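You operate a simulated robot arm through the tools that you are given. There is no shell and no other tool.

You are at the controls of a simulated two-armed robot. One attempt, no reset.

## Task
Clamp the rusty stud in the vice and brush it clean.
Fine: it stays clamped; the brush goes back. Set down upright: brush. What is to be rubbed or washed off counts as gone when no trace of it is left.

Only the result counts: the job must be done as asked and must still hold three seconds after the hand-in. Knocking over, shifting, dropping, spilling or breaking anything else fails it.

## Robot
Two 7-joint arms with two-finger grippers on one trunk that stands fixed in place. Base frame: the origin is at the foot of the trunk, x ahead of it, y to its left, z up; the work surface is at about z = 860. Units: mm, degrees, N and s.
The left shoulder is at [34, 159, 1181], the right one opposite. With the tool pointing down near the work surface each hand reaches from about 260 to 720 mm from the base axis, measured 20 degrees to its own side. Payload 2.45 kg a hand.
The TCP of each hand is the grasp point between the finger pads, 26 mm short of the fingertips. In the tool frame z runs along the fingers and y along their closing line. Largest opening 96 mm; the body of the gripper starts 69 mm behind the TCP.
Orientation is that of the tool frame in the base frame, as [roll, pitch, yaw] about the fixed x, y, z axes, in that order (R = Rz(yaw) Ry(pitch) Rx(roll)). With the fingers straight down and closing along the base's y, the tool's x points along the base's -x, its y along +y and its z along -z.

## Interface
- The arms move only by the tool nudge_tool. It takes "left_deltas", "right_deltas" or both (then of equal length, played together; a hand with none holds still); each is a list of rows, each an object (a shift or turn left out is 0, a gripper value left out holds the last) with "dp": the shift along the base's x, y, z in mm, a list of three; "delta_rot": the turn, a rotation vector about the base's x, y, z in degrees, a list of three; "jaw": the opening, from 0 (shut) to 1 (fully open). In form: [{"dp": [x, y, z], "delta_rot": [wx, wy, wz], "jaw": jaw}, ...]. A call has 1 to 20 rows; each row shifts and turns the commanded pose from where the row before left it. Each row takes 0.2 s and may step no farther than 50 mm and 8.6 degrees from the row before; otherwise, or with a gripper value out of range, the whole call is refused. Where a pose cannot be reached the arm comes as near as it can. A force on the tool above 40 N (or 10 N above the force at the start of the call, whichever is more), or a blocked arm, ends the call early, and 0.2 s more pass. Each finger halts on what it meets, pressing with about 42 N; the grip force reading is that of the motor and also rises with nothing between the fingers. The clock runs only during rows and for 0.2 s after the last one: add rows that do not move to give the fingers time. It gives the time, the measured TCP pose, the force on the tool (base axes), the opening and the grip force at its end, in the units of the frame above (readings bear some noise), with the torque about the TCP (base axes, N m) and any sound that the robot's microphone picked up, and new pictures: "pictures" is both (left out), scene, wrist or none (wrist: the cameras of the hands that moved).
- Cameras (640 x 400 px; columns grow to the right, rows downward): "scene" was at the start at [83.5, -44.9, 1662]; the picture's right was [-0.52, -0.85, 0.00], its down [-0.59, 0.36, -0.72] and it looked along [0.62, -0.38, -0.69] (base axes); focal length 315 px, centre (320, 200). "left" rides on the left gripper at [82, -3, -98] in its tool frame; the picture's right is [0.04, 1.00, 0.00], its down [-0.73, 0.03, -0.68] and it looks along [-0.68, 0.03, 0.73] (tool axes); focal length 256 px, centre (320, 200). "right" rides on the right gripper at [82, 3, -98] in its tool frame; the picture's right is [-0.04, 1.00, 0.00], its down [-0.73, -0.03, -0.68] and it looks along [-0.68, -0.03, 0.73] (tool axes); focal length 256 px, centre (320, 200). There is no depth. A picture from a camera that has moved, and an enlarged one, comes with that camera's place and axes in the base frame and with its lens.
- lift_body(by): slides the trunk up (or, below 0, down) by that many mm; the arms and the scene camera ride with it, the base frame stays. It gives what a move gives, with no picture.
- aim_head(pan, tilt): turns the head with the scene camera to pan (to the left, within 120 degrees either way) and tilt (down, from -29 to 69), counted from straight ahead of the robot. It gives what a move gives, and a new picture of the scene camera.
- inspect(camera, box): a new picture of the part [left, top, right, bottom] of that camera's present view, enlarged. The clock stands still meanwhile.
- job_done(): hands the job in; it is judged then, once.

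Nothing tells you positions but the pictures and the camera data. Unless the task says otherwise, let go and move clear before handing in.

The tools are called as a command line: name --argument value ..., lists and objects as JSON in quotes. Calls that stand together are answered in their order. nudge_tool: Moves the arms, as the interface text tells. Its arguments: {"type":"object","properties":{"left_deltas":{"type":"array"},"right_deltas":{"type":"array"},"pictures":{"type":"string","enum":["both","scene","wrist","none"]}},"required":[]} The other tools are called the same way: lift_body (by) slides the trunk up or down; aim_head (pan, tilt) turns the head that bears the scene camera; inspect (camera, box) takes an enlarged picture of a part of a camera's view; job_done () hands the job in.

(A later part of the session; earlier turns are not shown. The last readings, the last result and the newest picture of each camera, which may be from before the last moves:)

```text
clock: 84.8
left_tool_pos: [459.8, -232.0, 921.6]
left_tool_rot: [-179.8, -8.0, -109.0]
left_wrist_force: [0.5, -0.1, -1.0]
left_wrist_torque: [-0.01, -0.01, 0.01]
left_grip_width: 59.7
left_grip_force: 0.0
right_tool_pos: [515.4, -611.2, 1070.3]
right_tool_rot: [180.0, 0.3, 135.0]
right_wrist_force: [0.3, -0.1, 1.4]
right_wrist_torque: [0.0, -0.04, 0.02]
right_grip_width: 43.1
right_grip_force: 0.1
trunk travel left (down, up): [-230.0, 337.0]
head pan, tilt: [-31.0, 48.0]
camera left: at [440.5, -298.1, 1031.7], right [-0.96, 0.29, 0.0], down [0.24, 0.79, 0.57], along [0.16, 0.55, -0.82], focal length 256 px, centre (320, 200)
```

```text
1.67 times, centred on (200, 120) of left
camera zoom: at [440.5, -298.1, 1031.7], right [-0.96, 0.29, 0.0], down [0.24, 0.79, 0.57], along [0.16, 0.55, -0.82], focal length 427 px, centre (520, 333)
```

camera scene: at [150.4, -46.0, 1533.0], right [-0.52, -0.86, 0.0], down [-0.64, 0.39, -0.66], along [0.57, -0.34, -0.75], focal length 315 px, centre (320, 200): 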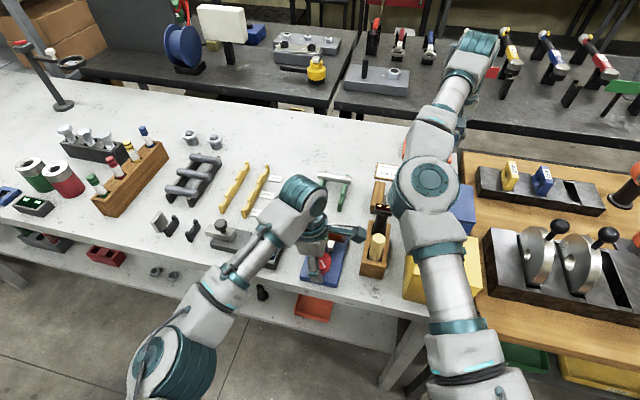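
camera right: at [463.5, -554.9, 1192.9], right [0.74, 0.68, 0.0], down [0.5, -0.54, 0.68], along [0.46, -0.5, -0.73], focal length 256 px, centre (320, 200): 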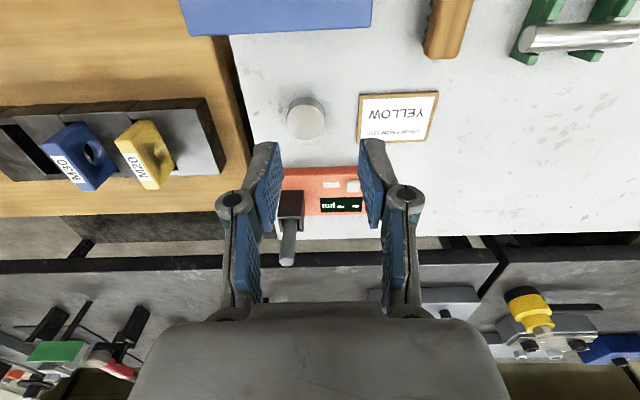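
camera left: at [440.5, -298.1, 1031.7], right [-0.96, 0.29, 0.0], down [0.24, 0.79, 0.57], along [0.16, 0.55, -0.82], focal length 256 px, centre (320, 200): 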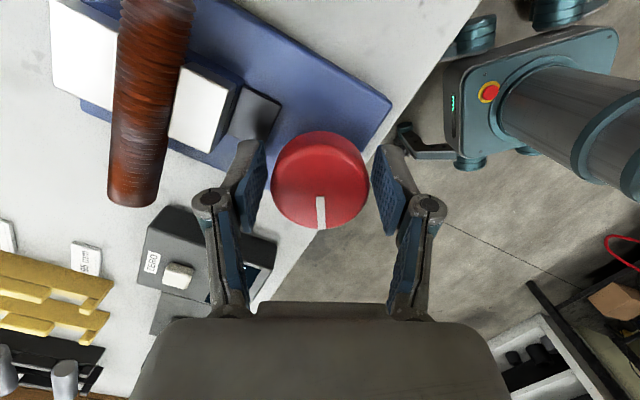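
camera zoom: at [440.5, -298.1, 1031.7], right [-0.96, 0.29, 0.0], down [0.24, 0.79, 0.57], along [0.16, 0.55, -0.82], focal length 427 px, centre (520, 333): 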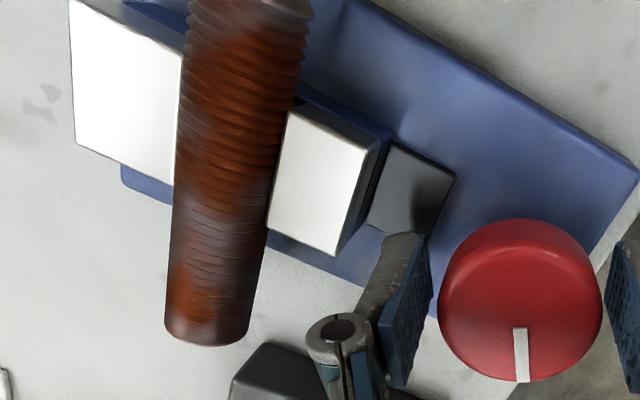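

Both jaws look close to the stud. Next stroke, in smaller steps.

nudge_tool --left_deltas '[{"jaw": 0}, {"dp": [0, 0, 0]}, {"dp": [0, 0, 0]}, {"delta_rot": [0, 0, -5]}, {"delta_rot": [0, 0, -5]}, {"delta_rot": [0, 0, -5]}, {"dp": [0, 0, 0]}]' --pictures "wrist"

inspect --camera "left" --box '[20, 0, 380, 240]'

```text
clock: 86.4
left_tool_pos: [459.9, -232.3, 921.5]
left_tool_rot: [-179.6, -8.2, -124.2]
left_wrist_force: [6.1, -4.0, 13.6]
left_wrist_torque: [-0.14, -0.03, 0.73]
left_grip_width: 46.5
left_grip_force: 44.8
right_tool_pos: [514.0, -612.3, 1070.5]
right_tool_rot: [-180.0, 0.3, 134.9]
right_wrist_force: [0.7, -0.1, 0.2]
right_wrist_torque: [0.01, -0.02, 0.01]
right_grip_width: 43.0
right_grip_force: 0.0
trunk travel left (down, up): [-230.0, 337.0]
head pan, tilt: [-31.0, 48.0]
camera left: at [424.9, -290.1, 1031.6], right [-0.85, 0.53, 0.0], down [0.43, 0.7, 0.57], along [0.3, 0.48, -0.82], focal length 256 px, centre (320, 200)
```

left: 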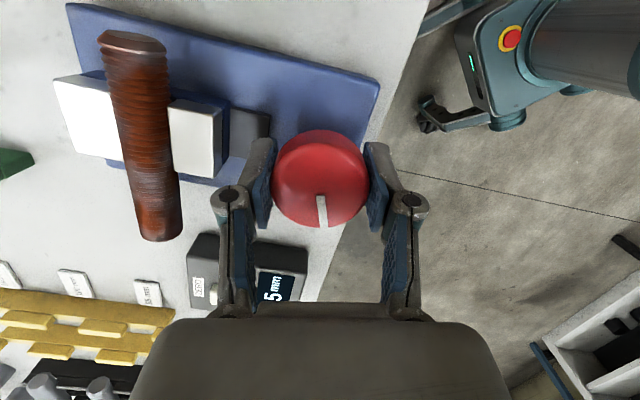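

```text
1.67 times, centred on (200, 120) of left
camera zoom: at [424.9, -290.1, 1031.6], right [-0.85, 0.53, 0.0], down [0.43, 0.7, 0.57], along [0.3, 0.48, -0.82], focal length 427 px, centre (520, 333)
```

zoom: 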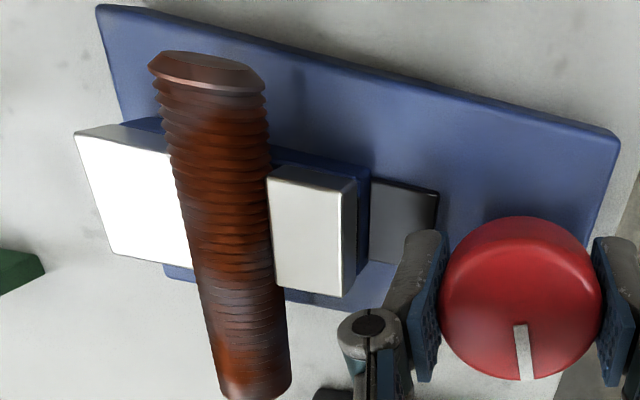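

The knob still follows the hand, torque 0.73 N·m. Continuing.

nudge_tool --left_deltas '[{"delta_rot": [0, 0, -5]}, {"delta_rot": [0, 0, -5]}, {"delta_rot": [0, 0, -5]}, {"delta_rot": [0, 0, -5]}, {"delta_rot": [0, 0, -5]}, {"dp": [0, 0, 0]}]' --pictures "wrist"

inspect --camera "left" --box '[60, 40, 420, 280]'

```text
clock: 87.8
left_tool_pos: [461.0, -232.9, 919.6]
left_tool_rot: [-179.8, -8.1, -149.3]
left_wrist_force: [2.3, -3.1, -8.4]
left_wrist_torque: [0.0, -0.1, 1.03]
left_grip_width: 46.3
left_grip_force: 44.5
right_tool_pos: [516.3, -612.1, 1070.2]
right_tool_rot: [-180.0, 0.4, 134.8]
right_wrist_force: [-0.1, -0.4, 0.4]
right_wrist_torque: [-0.02, 0.0, 0.01]
right_grip_width: 43.2
right_grip_force: 0.0
trunk travel left (down, up): [-230.0, 337.0]
head pan, tilt: [-31.0, 48.0]
camera left: at [404.9, -270.5, 1030.0], right [-0.55, 0.84, 0.0], down [0.69, 0.45, 0.57], along [0.48, 0.31, -0.82], focal length 256 px, centre (320, 200)
```

left: 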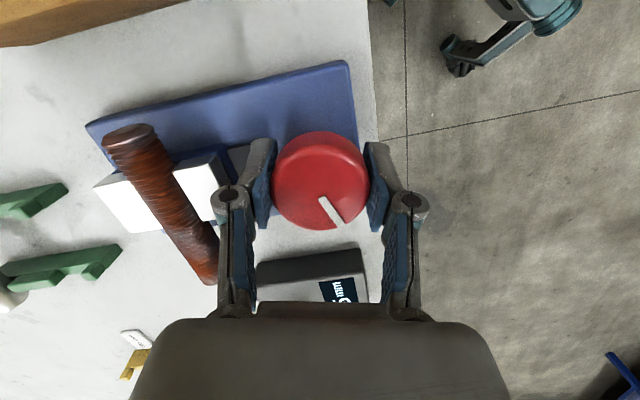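

```text
1.67 times, centred on (240, 160) of left
camera zoom: at [404.9, -270.5, 1030.0], right [-0.55, 0.84, 0.0], down [0.69, 0.45, 0.57], along [0.48, 0.31, -0.82], focal length 427 px, centre (453, 267)
```

zoom: 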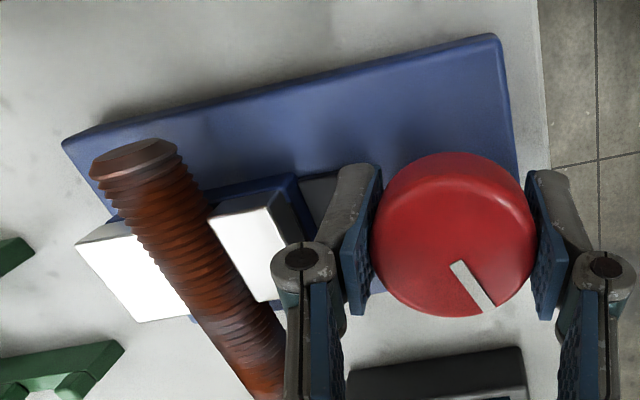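

The knob now resists and the fingers slip on it at about 1 N·m, so the vice is tight. I'll release and check that it stays.

nudge_tool --left_deltas '[{"jaw": 0.62}, {"dp": [0, 0, 0]}, {"delta_rot": [0, 0, 7]}, {"delta_rot": [0, 0, 7]}, {"delta_rot": [0, 0, 7]}, {"delta_rot": [0, 0, 7]}, {"delta_rot": [0, 0, 7]}, {"delta_rot": [0, 0, 7]}, {"dp": [0, 0, 0]}]' --pictures "wrist"

inspect --camera "left" --box '[20, 0, 380, 240]'

```text
clock: 89.8
left_tool_pos: [461.5, -231.1, 921.4]
left_tool_rot: [-179.7, -8.0, -107.1]
left_wrist_force: [-0.2, -0.1, 0.3]
left_wrist_torque: [0.0, 0.03, 0.0]
left_grip_width: 59.6
left_grip_force: 0.0
right_tool_pos: [514.4, -612.0, 1070.0]
right_tool_rot: [180.0, 0.3, 134.8]
right_wrist_force: [-0.1, 1.3, 0.5]
right_wrist_torque: [-0.01, 0.0, 0.02]
right_grip_width: 43.2
right_grip_force: 0.0
trunk travel left (down, up): [-230.0, 337.0]
head pan, tilt: [-31.0, 48.0]
camera left: at [443.4, -297.5, 1030.6], right [-0.97, 0.26, 0.0], down [0.21, 0.79, 0.57], along [0.15, 0.55, -0.82], focal length 256 px, centre (320, 200)
```

left: 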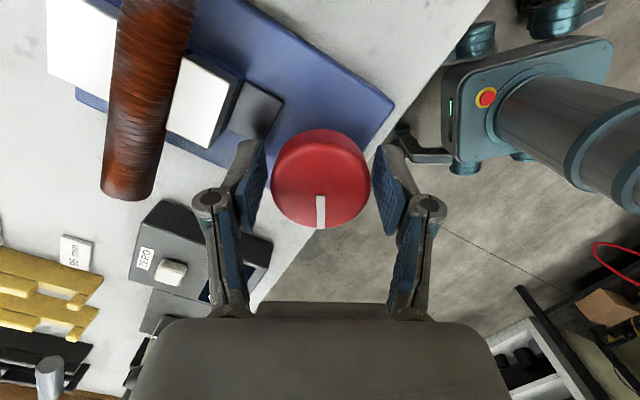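

```text
1.67 times, centred on (200, 120) of left
camera zoom: at [443.4, -297.5, 1030.6], right [-0.97, 0.26, 0.0], down [0.21, 0.79, 0.57], along [0.15, 0.55, -0.82], focal length 427 px, centre (520, 333)
```

zoom: 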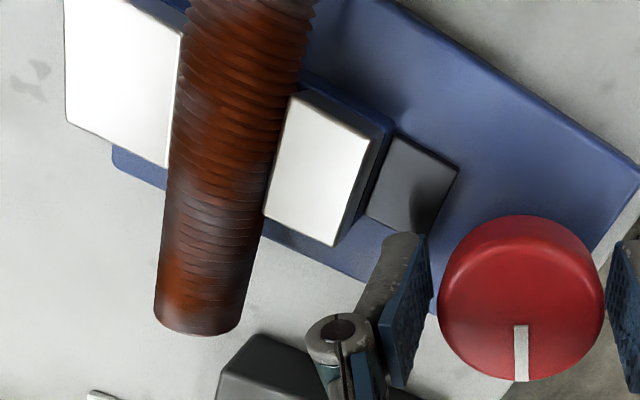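

The jaw moved ~10 mm and the gap now matches the stud's diameter; the knob holds its position. I'll retreat the left hand straight up and then out to the left.

nudge_tool --left_deltas '[{"jaw": 0.7}, {"dp": [0, 0, 15]}, {"dp": [0, 0, 25]}, {"dp": [0, 0, 30]}, {"dp": [0, 20, 30]}, {"dp": [0, 40, 20]}, {"dp": [0, 45, 10]}, {"dp": [0, 45, 0]}, {"dp": [0, 45, 0]}, {"dp": [0, 45, 0]}, {"dp": [0, 45, 0]}, {"dp": [0, 0, 0]}]' --pictures "both"

inspect --camera "scene" --box '[270, 180, 430, 310]'

```text
clock: 92.4
left_tool_pos: [460.6, 57.1, 1050.0]
left_tool_rot: [-179.6, -7.9, -107.2]
left_wrist_force: [0.2, -0.1, 1.1]
left_wrist_torque: [-0.01, -0.03, -0.03]
left_grip_width: 67.3
left_grip_force: 0.0
right_tool_pos: [515.3, -611.7, 1070.9]
right_tool_rot: [-179.9, 0.3, 134.9]
right_wrist_force: [-0.3, 0.8, -0.5]
right_wrist_torque: [-0.02, 0.0, 0.0]
right_grip_width: 43.1
right_grip_force: 0.1
trunk travel left (down, up): [-230.0, 337.0]
head pan, tilt: [-31.0, 48.0]
camera scene: at [150.6, -40.8, 1533.1], right [-0.52, -0.86, 0.0], down [-0.64, 0.38, -0.67], along [0.57, -0.34, -0.75], focal length 315 px, centre (320, 200)
camera left: at [443.4, -9.0, 1160.7], right [-0.97, 0.26, 0.0], down [0.21, 0.79, 0.57], along [0.15, 0.55, -0.82], focal length 256 px, centre (320, 200)
```

scene: 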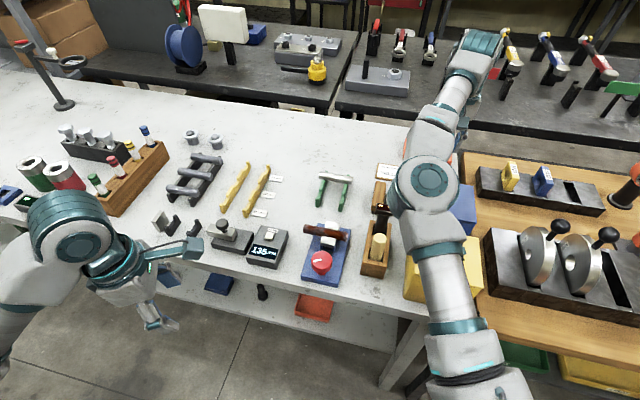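
left: 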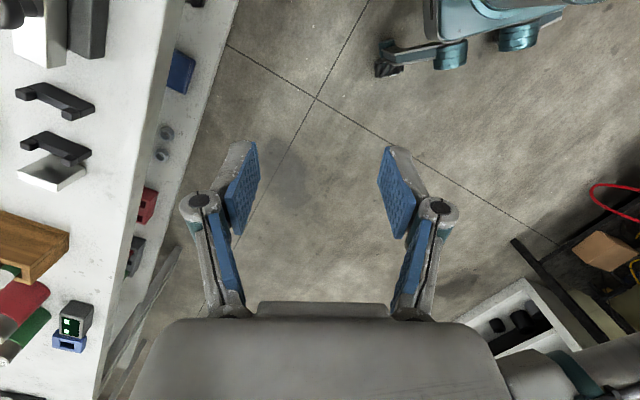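

```text
3.08 times, centred on (350, 245) of scene
camera zoom: at [150.6, -40.8, 1533.1], right [-0.52, -0.86, 0.0], down [-0.64, 0.38, -0.67], along [0.57, -0.34, -0.75], focal length 968 px, centre (228, 62)
```

zoom: 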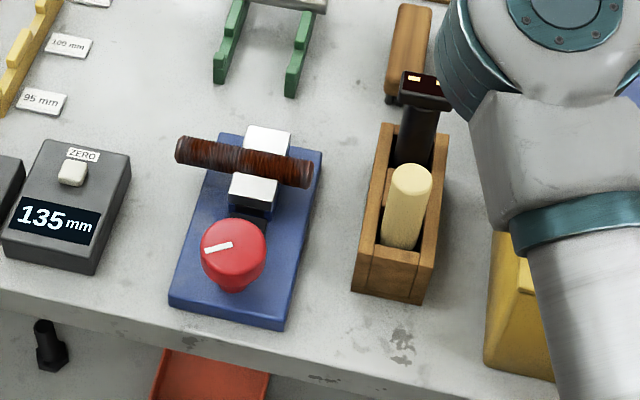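

The stud is held between the jaws. Now for the brush: I'll raise the trunk back to the level at which the right arm reached the vice, and look at the brush.

lift_body --by 190

nudge_tool --right_deltas '[{"dp": [5, 18, -30]}, {"dp": [5, 18, -30]}, {"dp": [5, 18, -30]}, {"dp": [5, 18, -30]}, {"dp": [5, 18, -30]}, {"dp": [5, 18, -30]}, {"dp": [5, 15, -30]}, {"dp": [0, 0, -20]}, {"dp": [0, 0, 0]}]' --pictures "wrist"

```text
clock: 94.5
left_tool_pos: [460.1, 52.7, 1241.8]
left_tool_rot: [-179.6, -7.9, -107.2]
left_wrist_force: [-0.4, 0.6, 0.1]
left_wrist_torque: [0.01, 0.0, -0.01]
left_grip_width: 67.4
left_grip_force: 0.1
right_tool_pos: [515.7, -612.3, 1260.3]
right_tool_rot: [179.9, 0.3, 135.0]
right_wrist_force: [0.2, 0.1, -0.1]
right_wrist_torque: [-0.04, 0.03, -0.06]
right_grip_width: 43.3
right_grip_force: 0.1
trunk travel left (down, up): [-420.0, 147.0]
head pan, tilt: [-31.0, 48.0]
```

```text
clock: 96.5
left_tool_pos: [460.5, 53.6, 1243.3]
left_tool_rot: [-179.6, -8.0, -107.3]
left_wrist_force: [0.0, -0.3, 0.4]
left_wrist_torque: [-0.01, 0.0, -0.01]
left_grip_width: 67.1
left_grip_force: 0.0
right_tool_pos: [551.0, -488.6, 1028.6]
right_tool_rot: [180.0, 0.3, 134.9]
right_wrist_force: [-0.3, 0.5, -0.5]
right_wrist_torque: [0.02, -0.01, 0.01]
right_grip_width: 43.2
right_grip_force: 0.0
trunk travel left (down, up): [-420.0, 147.0]
head pan, tilt: [-31.0, 48.0]
camera right: at [495.2, -429.5, 1127.6], right [0.74, 0.68, 0.0], down [0.49, -0.54, 0.68], along [0.46, -0.5, -0.73], focal length 256 px, centre (320, 200)
```

right: 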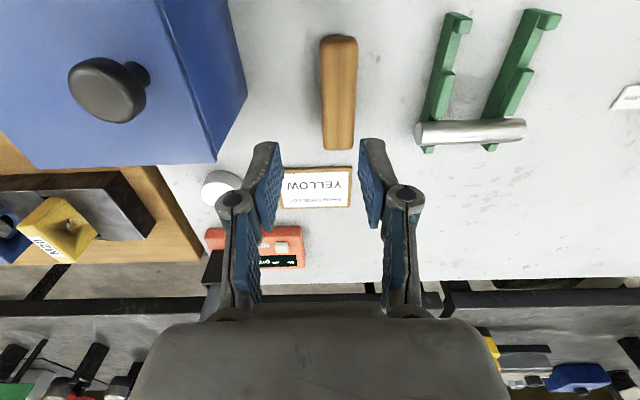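

The brush's long axis is aligned with the hand's image vertical, so the fingers can grip across its width. Let me enlarge it.

inspect --camera "right" --box '[220, 10, 460, 190]'

inspect --camera "scene" --box '[300, 170, 480, 320]'

```text
2.22 times, centred on (340, 100) of right
camera zoom: at [495.2, -429.5, 1127.6], right [0.74, 0.68, 0.0], down [0.49, -0.54, 0.68], along [0.46, -0.5, -0.73], focal length 569 px, centre (276, 422)
```

zoom: 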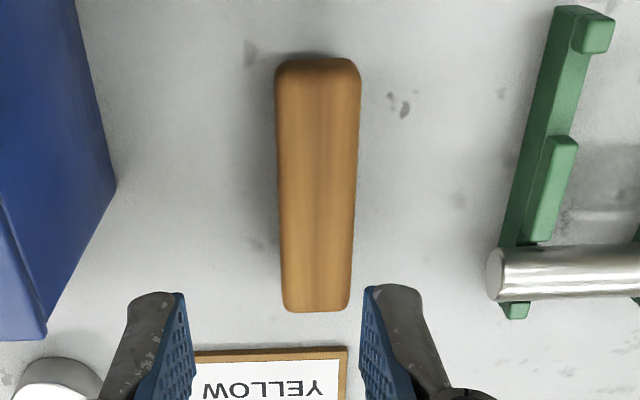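

```text
2.67 times, centred on (390, 245) of scene
camera zoom: at [63.7, -41.8, 1725.6], right [-0.52, -0.86, 0.0], down [-0.64, 0.38, -0.67], along [0.57, -0.34, -0.75], focal length 839 px, centre (133, 80)
```

zoom: 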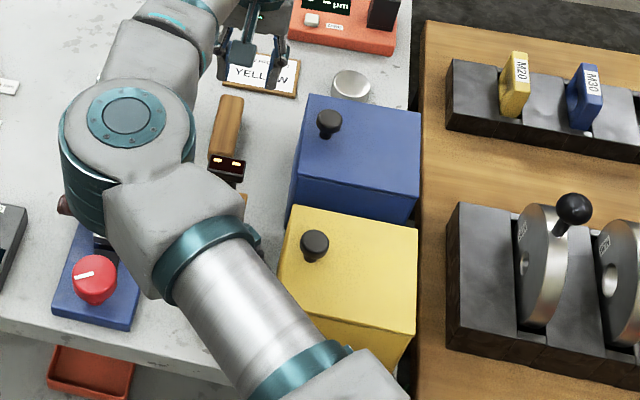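

The brush is about 105×32 mm, its top near z≈888 at roughly (572, -487). I'll open to ~60 mm, align above it and descend partway.

nudge_tool --right_deltas '[{"dp": [7, 0.5, -15], "jaw": 0.65}, {"dp": [7, 0.5, -20]}, {"dp": [7, 0, -20]}, {"dp": [0, 0, -20]}, {"dp": [0, 0, 0]}]' --pictures "wrist"

inspect --camera "right" --box '[200, 0, 440, 220]'

```text
clock: 97.7
left_tool_pos: [460.2, 52.8, 1240.9]
left_tool_rot: [-179.6, -8.0, -107.2]
left_wrist_force: [-0.3, -0.4, 0.3]
left_wrist_torque: [0.0, 0.02, -0.04]
left_grip_width: 67.4
left_grip_force: 0.0
right_tool_pos: [569.3, -488.3, 954.8]
right_tool_rot: [180.0, 0.3, 134.9]
right_wrist_force: [0.5, 0.2, -0.2]
right_wrist_torque: [0.04, -0.02, -0.01]
right_grip_width: 61.9
right_grip_force: 0.0
trunk travel left (down, up): [-420.0, 147.0]
head pan, tilt: [-31.0, 48.0]
camera right: at [514.3, -427.5, 1052.8], right [0.74, 0.68, 0.0], down [0.49, -0.54, 0.68], along [0.46, -0.5, -0.73], focal length 256 px, centre (320, 200)
```

right: 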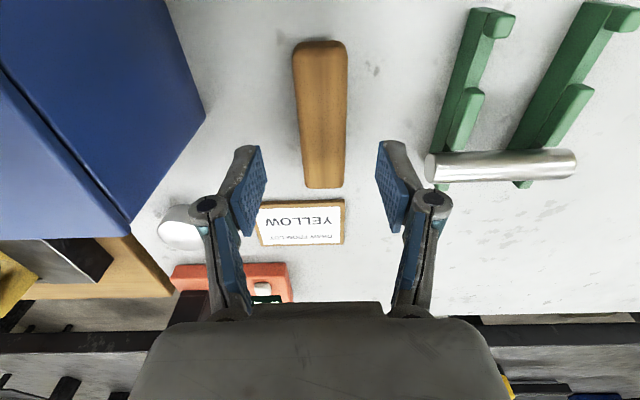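

```text
1.82 times, centred on (320, 110) of right
camera zoom: at [514.3, -427.5, 1052.8], right [0.74, 0.68, 0.0], down [0.49, -0.54, 0.68], along [0.46, -0.5, -0.73], focal length 465 px, centre (320, 364)
```

zoom: 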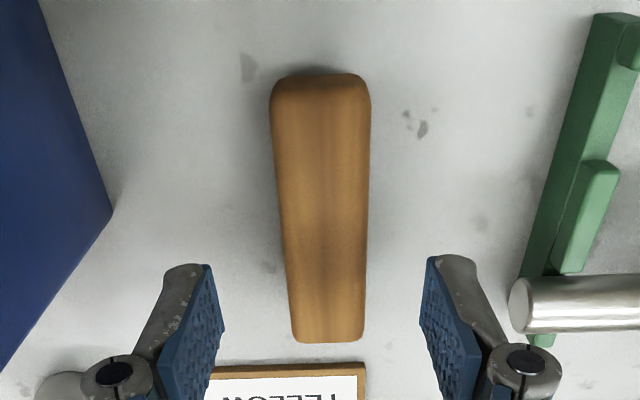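

Nearly centred. Fine shift and descend to z≈900 so the tips flank only the wooden part.

nudge_tool --right_deltas '[{"dp": [3.9, -1.9, 0]}, {"dp": [0, 0, -20]}, {"dp": [0, 0, -15]}, {"dp": [0, 0, -10]}, {"dp": [0, 0, 0]}]' --pictures "wrist"

inspect --camera "right" --box '[200, 20, 440, 240]'

```text
clock: 98.9
left_tool_pos: [461.1, 52.8, 1243.6]
left_tool_rot: [-179.7, -8.0, -107.1]
left_wrist_force: [0.7, 0.3, 0.0]
left_wrist_torque: [0.01, -0.01, 0.0]
left_grip_width: 67.6
left_grip_force: 0.1
right_tool_pos: [574.0, -487.6, 909.4]
right_tool_rot: [-180.0, 0.3, 134.9]
right_wrist_force: [-0.2, -0.8, 0.0]
right_wrist_torque: [0.02, 0.01, -0.02]
right_grip_width: 62.7
right_grip_force: 0.1
trunk travel left (down, up): [-420.0, 147.0]
head pan, tilt: [-31.0, 48.0]
camera right: at [518.4, -428.4, 1008.1], right [0.74, 0.68, 0.0], down [0.49, -0.54, 0.68], along [0.46, -0.5, -0.73], focal length 256 px, centre (320, 200)
```

right: 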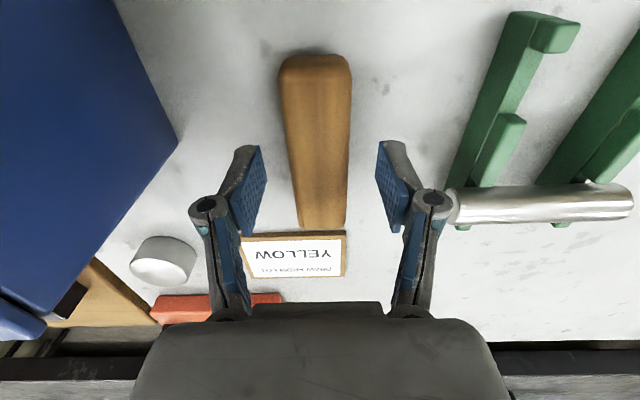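

```text
1.82 times, centred on (320, 130) of right
camera zoom: at [518.4, -428.4, 1008.1], right [0.74, 0.68, 0.0], down [0.49, -0.54, 0.68], along [0.46, -0.5, -0.73], focal length 465 px, centre (320, 327)
```

zoom: 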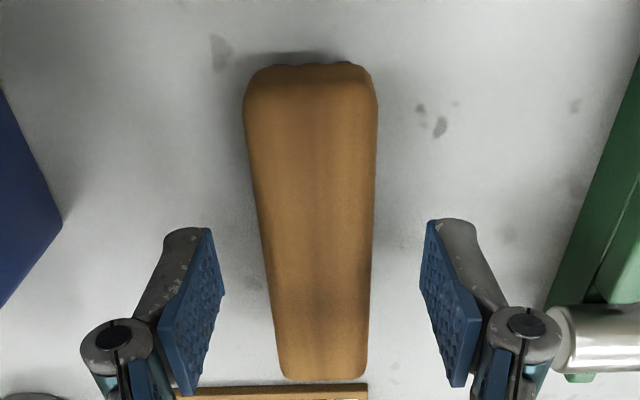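

Lower to z≈899.5 and close on the brush.

nudge_tool --right_deltas '[{"dp": [0, 0, -5]}, {"dp": [0, 0, -5]}, {"dp": [0, 0, 0]}, {"jaw": 0.4}, {"jaw": 0}, {"dp": [0, 0, 0]}, {"dp": [0, 0, 0]}]' --pictures "wrist"

inspect --camera "right" --box '[200, 20, 440, 240]'

```text
clock: 100.5
left_tool_pos: [460.3, 53.3, 1242.7]
left_tool_rot: [-179.6, -7.9, -107.2]
left_wrist_force: [0.1, 0.1, 0.6]
left_wrist_torque: [0.01, 0.01, -0.02]
left_grip_width: 66.9
left_grip_force: 0.0
right_tool_pos: [575.3, -487.7, 899.5]
right_tool_rot: [179.7, 0.4, 135.3]
right_wrist_force: [0.2, -0.4, 0.4]
right_wrist_torque: [0.03, -0.03, 0.0]
right_grip_width: 30.8
right_grip_force: 42.0
trunk travel left (down, up): [-420.0, 147.0]
head pan, tilt: [-31.0, 48.0]
camera right: at [518.6, -428.0, 998.0], right [0.73, 0.68, 0.0], down [0.5, -0.54, 0.68], along [0.47, -0.5, -0.73], focal length 256 px, centre (320, 200)
```

right: 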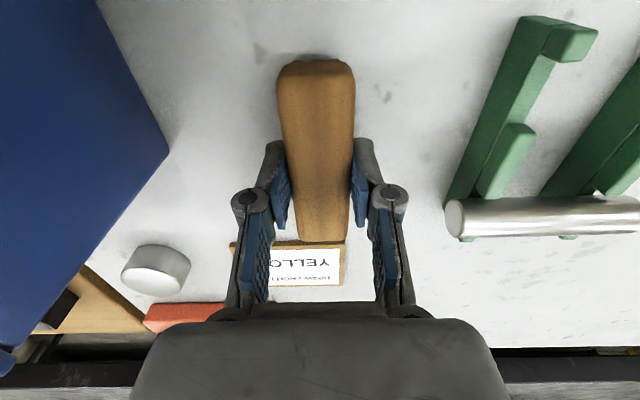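

```text
1.82 times, centred on (320, 130) of right
camera zoom: at [518.6, -428.0, 998.0], right [0.73, 0.68, 0.0], down [0.5, -0.54, 0.68], along [0.47, -0.5, -0.73], focal length 465 px, centre (320, 327)
```

zoom: 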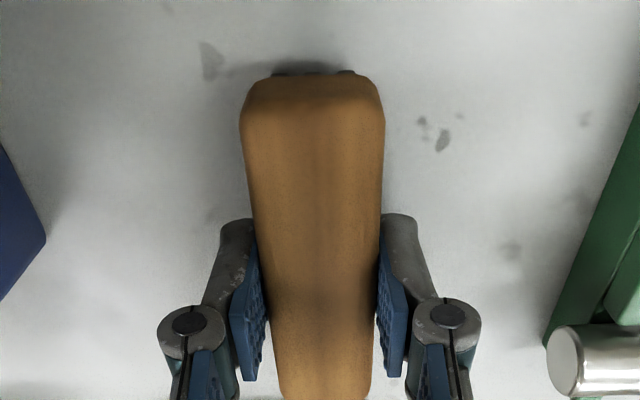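

The brush is gripped at 30.8 mm (home pose ≈ TCP (574.5, -487.6, 899.5)). Lifting slowly.

nudge_tool --right_deltas '[{"dp": [0, 0, 2]}, {"dp": [0, 0, 3]}, {"dp": [0, 0, 4]}, {"dp": [0, 0, 5]}, {"dp": [0, 0, 6]}, {"dp": [0, 0, 8]}, {"dp": [0, 0, 8]}, {"dp": [0, 0, 8]}, {"dp": [0, 0, 8]}, {"dp": [0, 0, 8]}, {"dp": [0, 0, 0]}]' --pictures "wrist"

inspect --camera "right" --box '[200, 20, 440, 260]'

```text
clock: 102.9
left_tool_pos: [461.0, 53.4, 1241.1]
left_tool_rot: [-179.7, -8.0, -107.2]
left_wrist_force: [0.2, -0.1, -0.6]
left_wrist_torque: [0.0, -0.03, 0.02]
left_grip_width: 67.1
left_grip_force: 0.1
right_tool_pos: [574.3, -489.0, 961.3]
right_tool_rot: [180.0, 0.3, 134.8]
right_wrist_force: [0.0, -0.8, -1.1]
right_wrist_torque: [-0.01, 0.0, 0.02]
right_grip_width: 30.9
right_grip_force: 41.7
trunk travel left (down, up): [-420.0, 147.0]
head pan, tilt: [-31.0, 48.0]
camera right: at [519.2, -428.6, 1059.0], right [0.74, 0.68, 0.0], down [0.49, -0.54, 0.68], along [0.46, -0.5, -0.73], focal length 256 px, centre (320, 200)
```

right: 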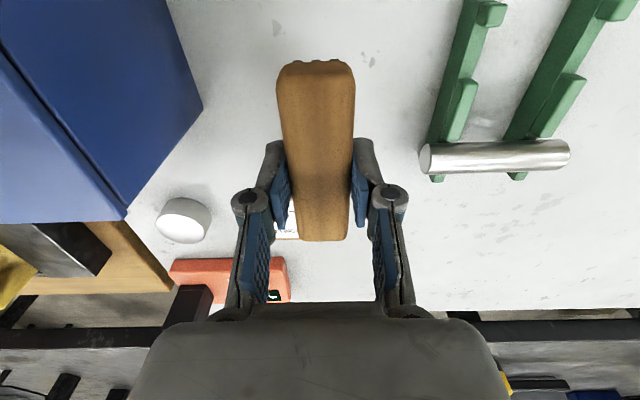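

```text
1.67 times, centred on (320, 140) of right
camera zoom: at [519.2, -428.6, 1059.0], right [0.74, 0.68, 0.0], down [0.49, -0.54, 0.68], along [0.46, -0.5, -0.73], focal length 427 px, centre (320, 300)
```

zoom: 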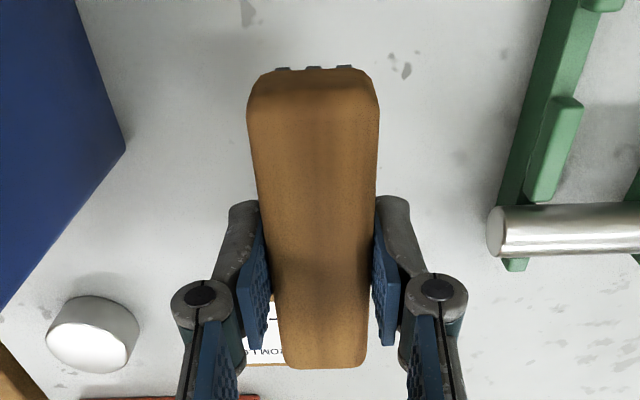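

The brush is secure in the hand. I'll raise it and carry it over the far end of the stud.

nudge_tool --right_deltas '[{"dp": [0, 0, 10]}, {"dp": [0, 0, 15]}, {"dp": [0, 0, 15]}, {"dp": [0, 8, 8]}, {"dp": [0, 16, 0]}, {"dp": [0, 20, 0]}, {"dp": [0, 20, 0]}, {"dp": [0, 20, 0]}, {"dp": [0, 20, 0]}, {"dp": [0, 20, 0]}, {"dp": [0, 20, 0]}, {"dp": [0, 20, 0]}, {"dp": [0, 20, 0]}, {"dp": [0, 20, 0]}, {"dp": [0, 15, 0]}, {"dp": [0, 10, 0]}, {"dp": [0, 0, 0]}]' --pictures "both"

```text
clock: 106.5
left_tool_pos: [461.8, 54.4, 1242.1]
left_tool_rot: [-179.6, -8.1, -107.2]
left_wrist_force: [0.2, -0.6, -0.5]
left_wrist_torque: [-0.04, 0.0, 0.01]
left_grip_width: 67.5
left_grip_force: 0.1
right_tool_pos: [525.0, -320.4, 997.9]
right_tool_rot: [179.9, 0.5, 135.0]
right_wrist_force: [0.3, 0.1, -0.1]
right_wrist_torque: [0.01, 0.02, 0.03]
right_grip_width: 30.8
right_grip_force: 42.0
right hand out of reach, approached as far as the arm can: row 10, 11, 12, 13, 14, 15, 16
trunk travel left (down, up): [-420.0, 147.0]
head pan, tilt: [-31.0, 48.0]
camera scene: at [63.6, -39.9, 1725.6], right [-0.52, -0.86, 0.0], down [-0.64, 0.38, -0.67], along [0.57, -0.34, -0.75], focal length 315 px, centre (320, 200)
camera right: at [469.7, -260.1, 1095.1], right [0.73, 0.68, 0.0], down [0.49, -0.54, 0.68], along [0.47, -0.5, -0.73], focal length 256 px, centre (320, 200)
```

scene: 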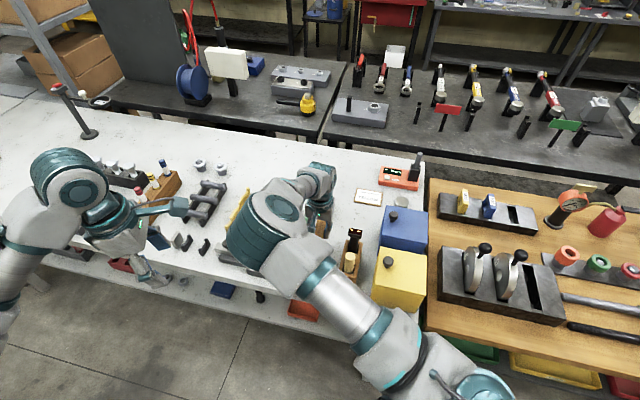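
right: 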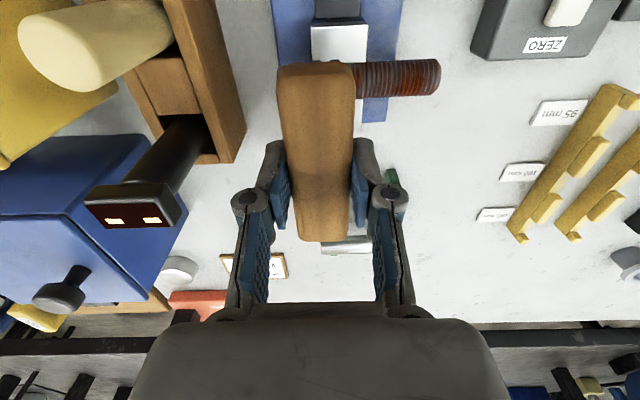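

The arm slid along its limit to (525, -320), above the stud. I'll raise the trunk 100 mm for better inward reach and come back down.

lift_body --by 100

nudge_tool --right_deltas '[{"dp": [0, 0, -20]}, {"dp": [0, 0, -20]}, {"dp": [0, 0, -20]}, {"dp": [0, 0, -20]}, {"dp": [0, 0, -15]}, {"dp": [10, 10, 0]}, {"dp": [10, 14, 0]}, {"dp": [10, 14, 0]}, {"dp": [10, 14, 0]}, {"dp": [8, 14, 0]}, {"dp": [0, 0, 0]}]' --pictures "both"

```text
clock: 107.8
left_tool_pos: [461.4, 54.0, 1341.6]
left_tool_rot: [-179.7, -8.1, -107.2]
left_wrist_force: [-1.2, 0.8, -0.5]
left_wrist_torque: [-0.02, 0.0, 0.02]
left_grip_width: 67.2
left_grip_force: 0.2
right_tool_pos: [526.1, -321.7, 1097.2]
right_tool_rot: [179.6, 0.3, 135.3]
right_wrist_force: [-0.4, -0.4, -0.2]
right_wrist_torque: [-0.01, 0.01, 0.02]
right_grip_width: 30.9
right_grip_force: 41.9
trunk travel left (down, up): [-520.0, 47.0]
head pan, tilt: [-31.0, 48.0]
```

```text
clock: 110.2
left_tool_pos: [461.1, 54.3, 1342.4]
left_tool_rot: [-179.7, -8.1, -107.2]
left_wrist_force: [0.2, 0.0, -0.1]
left_wrist_torque: [0.0, 0.04, 0.02]
left_grip_width: 67.2
left_grip_force: 0.1
right_tool_pos: [531.5, -301.9, 998.9]
right_tool_rot: [179.3, 0.4, 135.5]
right_wrist_force: [-0.7, 0.8, -0.6]
right_wrist_torque: [0.02, -0.01, 0.0]
right_grip_width: 30.8
right_grip_force: 41.8
right hand out of reach, approached as far as the arm can: row 7, 8, 9, 10
trunk travel left (down, up): [-520.0, 47.0]
head pan, tilt: [-31.0, 48.0]
camera scene: at [56.8, -39.9, 1825.5], right [-0.52, -0.86, 0.0], down [-0.64, 0.38, -0.67], along [0.57, -0.34, -0.75], focal length 315 px, centre (320, 200)
camera right: at [475.0, -243.5, 1097.8], right [0.73, 0.68, 0.01], down [0.49, -0.54, 0.68], along [0.47, -0.49, -0.73], focal length 256 px, centre (320, 200)
```

scene: 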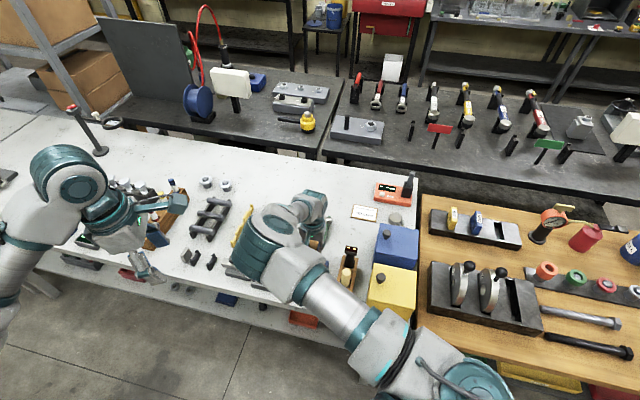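
right: 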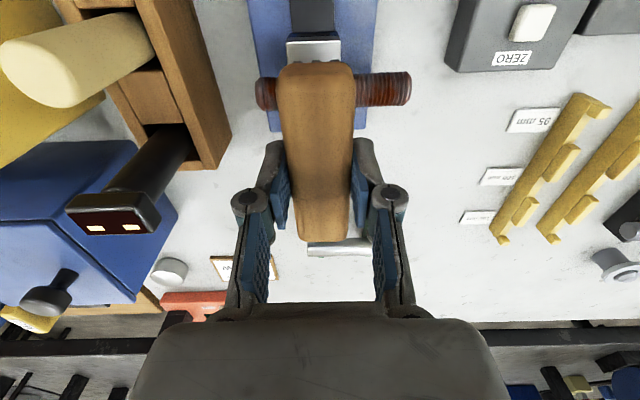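

Lower should give more reach. I'll go down to z≈962 (bristles still ~9 mm above the stud) and try moving toward the far end.

nudge_tool --right_deltas '[{"dp": [0, 0, -12]}, {"dp": [0, 0, -12]}, {"dp": [0, 0, -12]}, {"dp": [5, 8, 0]}, {"dp": [8, 10, 0]}, {"dp": [8, 10, 0]}, {"dp": [8, 10, 0]}, {"dp": [8, 8, 0]}, {"dp": [0, 0, 0]}]' --pictures "wrist"

```text
clock: 112.2
left_tool_pos: [461.0, 55.9, 1342.1]
left_tool_rot: [-179.7, -8.1, -107.2]
left_wrist_force: [0.2, 0.7, -0.2]
left_wrist_torque: [0.02, 0.0, -0.01]
left_grip_width: 67.3
left_grip_force: 0.0
right_tool_pos: [526.4, -293.2, 963.8]
right_tool_rot: [179.5, 0.3, 135.4]
right_wrist_force: [-0.7, 1.0, -1.2]
right_wrist_torque: [-0.03, -0.03, -0.01]
right_grip_width: 30.9
right_grip_force: 42.4
right hand out of reach, approached as far as the arm can: row 4, 5, 6, 7, 8
trunk travel left (down, up): [-520.0, 47.0]
head pan, tilt: [-31.0, 48.0]
camera right: at [470.4, -233.6, 1061.0], right [0.73, 0.68, 0.01], down [0.49, -0.54, 0.68], along [0.47, -0.49, -0.73], focal length 256 px, centre (320, 200)
```

right: 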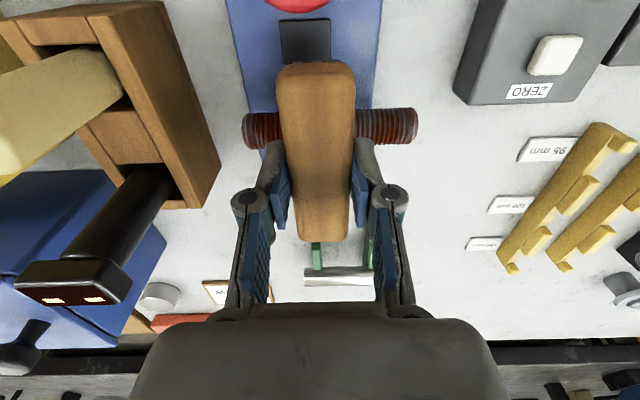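

The arm can't go further along the stud in this posture, but if I turn the brush parallel to the stud it covers nearly the whole length from here. Raising slightly and rotating 90°.

nudge_tool --right_deltas '[{"dp": [0, 0, 10]}, {"dp": [0, 0, 5], "delta_rot": [0, 0, 6]}, {"delta_rot": [0, 0, 7.5]}, {"delta_rot": [0, 0, 7.5]}, {"delta_rot": [0, 0, 7.5]}, {"delta_rot": [0, 0, 7.5]}, {"delta_rot": [0, 0, 7.5]}, {"delta_rot": [0, 0, 7.5]}, {"delta_rot": [0, 0, 7.5]}, {"delta_rot": [0, 0, 7.5]}, {"delta_rot": [0, 0, 7.5]}, {"delta_rot": [0, 0, 7.5]}, {"delta_rot": [0, 0, 7.5]}, {"dp": [0, 0, 0]}]' --pictures "both"

```text
clock: 115.2
left_tool_pos: [460.2, 54.6, 1341.4]
left_tool_rot: [-179.6, -8.2, -107.2]
left_wrist_force: [-0.2, 0.1, -0.4]
left_wrist_torque: [0.0, 0.01, 0.0]
left_grip_width: 67.3
left_grip_force: 0.0
right_tool_pos: [526.3, -294.9, 977.2]
right_tool_rot: [179.6, 0.3, -136.3]
right_wrist_force: [-0.3, -0.6, -0.6]
right_wrist_torque: [-0.02, 0.0, 0.02]
right_grip_width: 31.0
right_grip_force: 41.8
trunk travel left (down, up): [-520.0, 47.0]
head pan, tilt: [-31.0, 48.0]
camera scene: at [56.7, -39.8, 1825.5], right [-0.52, -0.86, 0.0], down [-0.64, 0.38, -0.67], along [0.57, -0.34, -0.75], focal length 315 px, centre (320, 200)
camera right: at [464.6, -349.5, 1075.6], right [-0.66, 0.75, 0.01], down [0.55, 0.48, 0.68], along [0.51, 0.46, -0.73], focal length 256 px, centre (320, 200)
```

scene: 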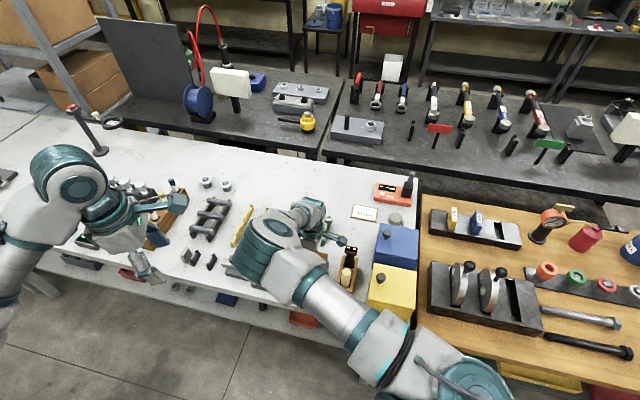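
right: 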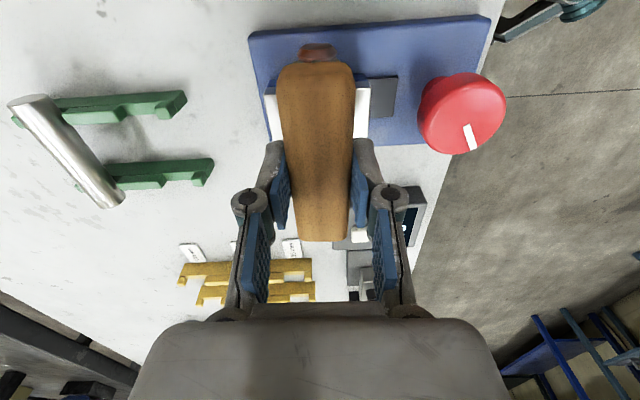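

The brush now lies parallel above the stud and is centred on it. I'll square the yaw and lower toward contact.

nudge_tool --right_deltas '[{"delta_rot": [0, 0, 1.3]}, {"dp": [0, 0, -8]}, {"dp": [0, 0, -8]}, {"dp": [0, 0, -4]}, {"dp": [0, 0, -2]}, {"dp": [0, 0, 0]}]' --pictures "none"

nudge_tool --right_deltas '[{"dp": [0, 0, -1.5]}, {"dp": [0, 0, -1.5]}, {"dp": [0, 0, 0]}]' --pictures "wrist"

```text
clock: 116.6
left_tool_pos: [459.7, 56.4, 1341.7]
left_tool_rot: [-179.6, -8.2, -107.3]
left_wrist_force: [0.3, 0.5, 0.1]
left_wrist_torque: [-0.01, -0.02, 0.01]
left_grip_width: 67.3
left_grip_force: 0.0
right_tool_pos: [525.8, -291.8, 958.9]
right_tool_rot: [179.9, 0.4, -134.9]
right_wrist_force: [3.1, -1.0, 15.9]
right_wrist_torque: [-0.13, -0.02, 0.03]
right_grip_width: 30.7
right_grip_force: 42.1
trunk travel left (down, up): [-520.0, 47.0]
head pan, tilt: [-31.0, 48.0]
```

```text
clock: 117.4
left_tool_pos: [458.4, 57.3, 1342.8]
left_tool_rot: [-179.5, -8.2, -107.3]
left_wrist_force: [0.4, 0.2, 0.8]
left_wrist_torque: [0.0, -0.02, 0.02]
left_grip_width: 67.0
left_grip_force: 0.1
right_tool_pos: [526.9, -292.7, 957.9]
right_tool_rot: [-180.0, 0.5, -134.8]
right_wrist_force: [4.7, -0.9, 38.7]
right_wrist_torque: [-0.13, -0.09, 0.02]
right_grip_width: 31.4
right_grip_force: 41.8
trunk travel left (down, up): [-520.0, 47.0]
head pan, tilt: [-31.0, 48.0]
camera right: at [465.4, -348.4, 1055.4], right [-0.68, 0.73, 0.0], down [0.53, 0.49, 0.69], along [0.5, 0.46, -0.73], focal length 256 px, centre (320, 200)
```

right: 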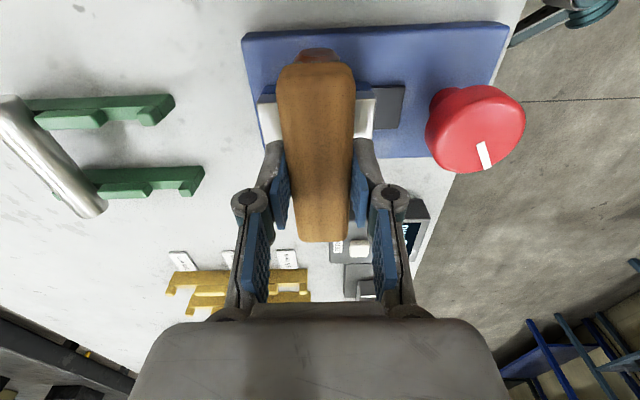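

Contact with the stud at TCP z≈959 (≈39 N when pressed). I'll ease to a light pressure and do test strokes along the stud.

nudge_tool --right_deltas '[{"dp": [0, 0, 2]}, {"dp": [-6, -6, 0]}, {"dp": [-6, -6, 0]}, {"dp": [6, 6, 0]}, {"dp": [6, 6, 0]}, {"dp": [-6, -6, 0]}, {"dp": [-6, -6, 0]}, {"dp": [6, 6, 0]}, {"dp": [6, 6, 0]}, {"dp": [0, 0, 0]}]' --pictures "wrist"

```text
clock: 119.6
left_tool_pos: [458.6, 55.5, 1342.1]
left_tool_rot: [-179.6, -8.0, -107.3]
left_wrist_force: [-0.6, -0.7, -0.7]
left_wrist_torque: [0.0, -0.01, 0.0]
left_grip_width: 67.4
left_grip_force: 0.1
right_tool_pos: [525.2, -295.1, 956.5]
right_tool_rot: [179.8, 0.4, -135.1]
right_wrist_force: [-4.7, -7.7, 27.2]
right_wrist_torque: [-0.13, 0.1, 0.02]
right_grip_width: 30.7
right_grip_force: 41.8
trunk travel left (down, up): [-520.0, 47.0]
head pan, tilt: [-31.0, 48.0]
camera right: at [465.2, -350.8, 1053.1], right [-0.68, 0.74, 0.0], down [0.54, 0.49, 0.68], along [0.5, 0.46, -0.73], focal length 256 px, centre (320, 200)
```

right: 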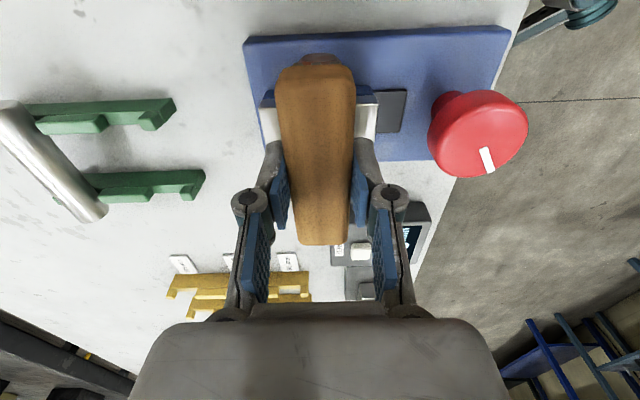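

I'll lift off and inspect the stud for any change.

nudge_tool --right_deltas '[{"dp": [0, 0, 4]}, {"dp": [0, 0, 8]}, {"dp": [10, -10, 10]}, {"dp": [14, -14, 5]}, {"dp": [14, -14, 0]}, {"dp": [14, -14, 0]}, {"dp": [0, 0, 0]}]' --pictures "both"

inspect --camera "right" --box '[260, 0, 540, 200]'

```text
clock: 121.2
left_tool_pos: [460.5, 53.6, 1341.4]
left_tool_rot: [-179.6, -8.0, -107.2]
left_wrist_force: [-0.8, 0.7, 0.3]
left_wrist_torque: [-0.02, 0.01, 0.01]
left_grip_width: 67.5
left_grip_force: 0.0
right_tool_pos: [577.0, -346.2, 982.3]
right_tool_rot: [179.6, 0.4, -135.0]
right_wrist_force: [0.6, 0.0, -1.2]
right_wrist_torque: [-0.02, 0.03, 0.01]
right_grip_width: 30.8
right_grip_force: 41.9
trunk travel left (down, up): [-520.0, 47.0]
head pan, tilt: [-31.0, 48.0]
camera scene: at [56.9, -41.2, 1825.4], right [-0.52, -0.86, 0.0], down [-0.64, 0.38, -0.67], along [0.57, -0.34, -0.75], focal length 315 px, centre (320, 200)
camera right: at [517.3, -402.8, 1078.7], right [-0.68, 0.74, 0.01], down [0.54, 0.49, 0.68], along [0.5, 0.47, -0.73], focal length 256 px, centre (320, 200)
```

scene: 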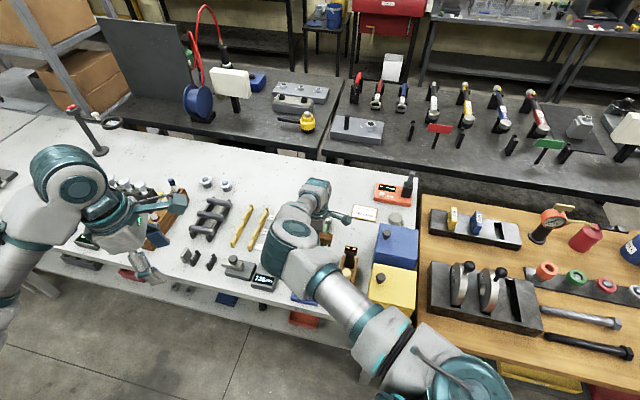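
right: 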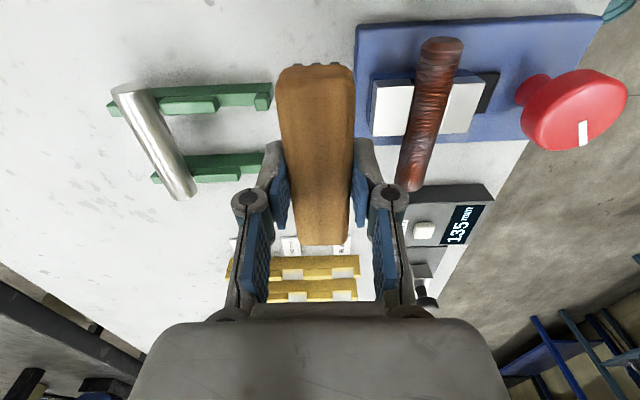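

```text
2.00 times, centred on (400, 100) of right
camera zoom: at [517.3, -402.8, 1078.7], right [-0.68, 0.74, 0.01], down [0.54, 0.49, 0.68], along [0.5, 0.47, -0.73], focal length 512 px, centre (160, 400)
```

zoom: 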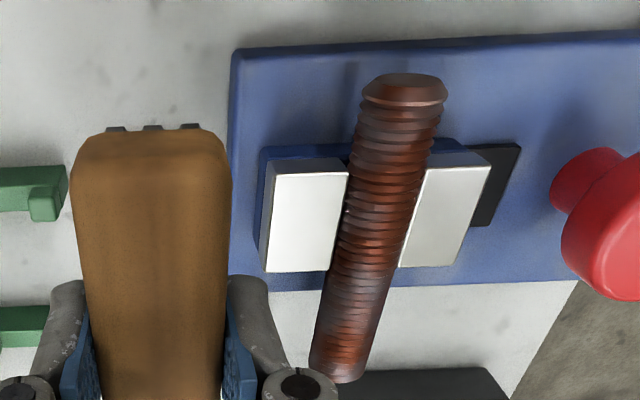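

The stud remains clamped. Let me zoom in further on the rust.

inspect --camera "right" --box '[380, 30, 480, 200]'

inspect --camera "scene" --box '[270, 250, 350, 310]'

```text
2.35 times, centred on (430, 115) of right
camera zoom: at [517.3, -402.8, 1078.7], right [-0.68, 0.74, 0.01], down [0.54, 0.49, 0.68], along [0.5, 0.47, -0.73], focal length 602 px, centre (61, 400)
```

zoom: 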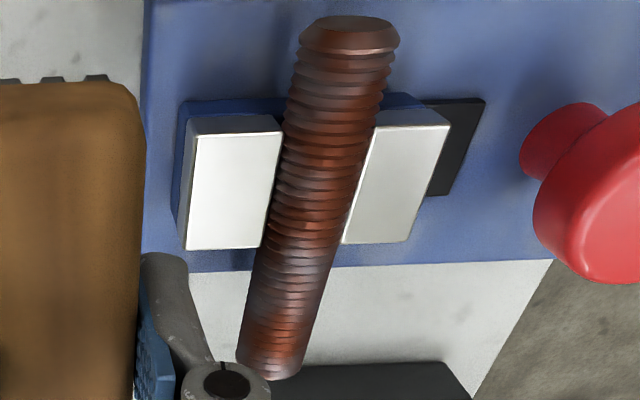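

```text
6.67 times, centred on (310, 280) of scene
camera zoom: at [56.9, -41.2, 1825.4], right [-0.52, -0.86, 0.0], down [-0.64, 0.38, -0.67], along [0.57, -0.34, -0.75], focal length 2098 px, centre (387, -333)
```

zoom: 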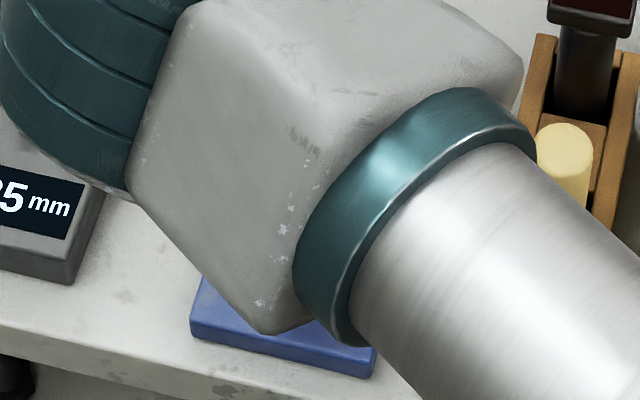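

The rust looks slightly duller, so strokes seem to act. I'll try approaching from further out to gain room to stroke past the stud's far end.

nudge_tool --right_deltas '[{"dp": [8, 8, 0]}, {"dp": [8, 8, 0]}, {"dp": [7, 7, 0]}, {"dp": [-8, 8, 0]}, {"dp": [-8, 8, 0]}, {"dp": [-8, 8, 0]}, {"dp": [-8, 8, 0]}, {"dp": [-8, 8, 0]}, {"dp": [-6, 6, 0]}, {"dp": [0, 0, 0]}]' --pictures "wrist"

```text
clock: 123.4
left_tool_pos: [459.9, 54.7, 1340.3]
left_tool_rot: [-179.6, -8.0, -107.2]
left_wrist_force: [-0.3, -0.1, 0.1]
left_wrist_torque: [0.02, -0.01, 0.0]
left_grip_width: 67.0
left_grip_force: 0.1
right_tool_pos: [553.8, -275.7, 982.8]
right_tool_rot: [179.6, 0.3, -135.0]
right_wrist_force: [0.0, -0.9, -0.7]
right_wrist_torque: [0.0, 0.01, -0.02]
right_grip_width: 30.9
right_grip_force: 41.6
trunk travel left (down, up): [-520.0, 47.0]
head pan, tilt: [-31.0, 48.0]
camera right: at [494.0, -332.5, 1080.4], right [-0.68, 0.74, 0.01], down [0.54, 0.49, 0.68], along [0.5, 0.47, -0.73], focal length 256 px, centre (320, 200)
```

right: 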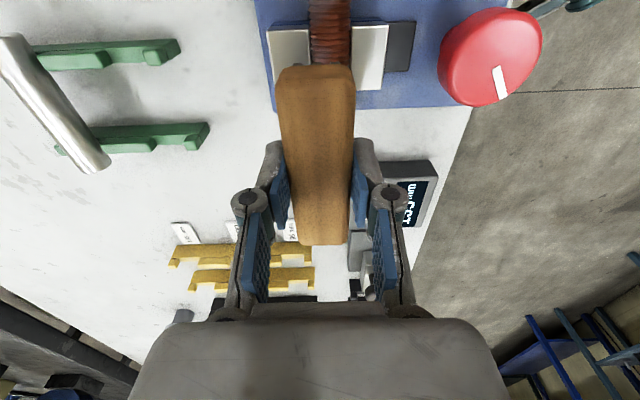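

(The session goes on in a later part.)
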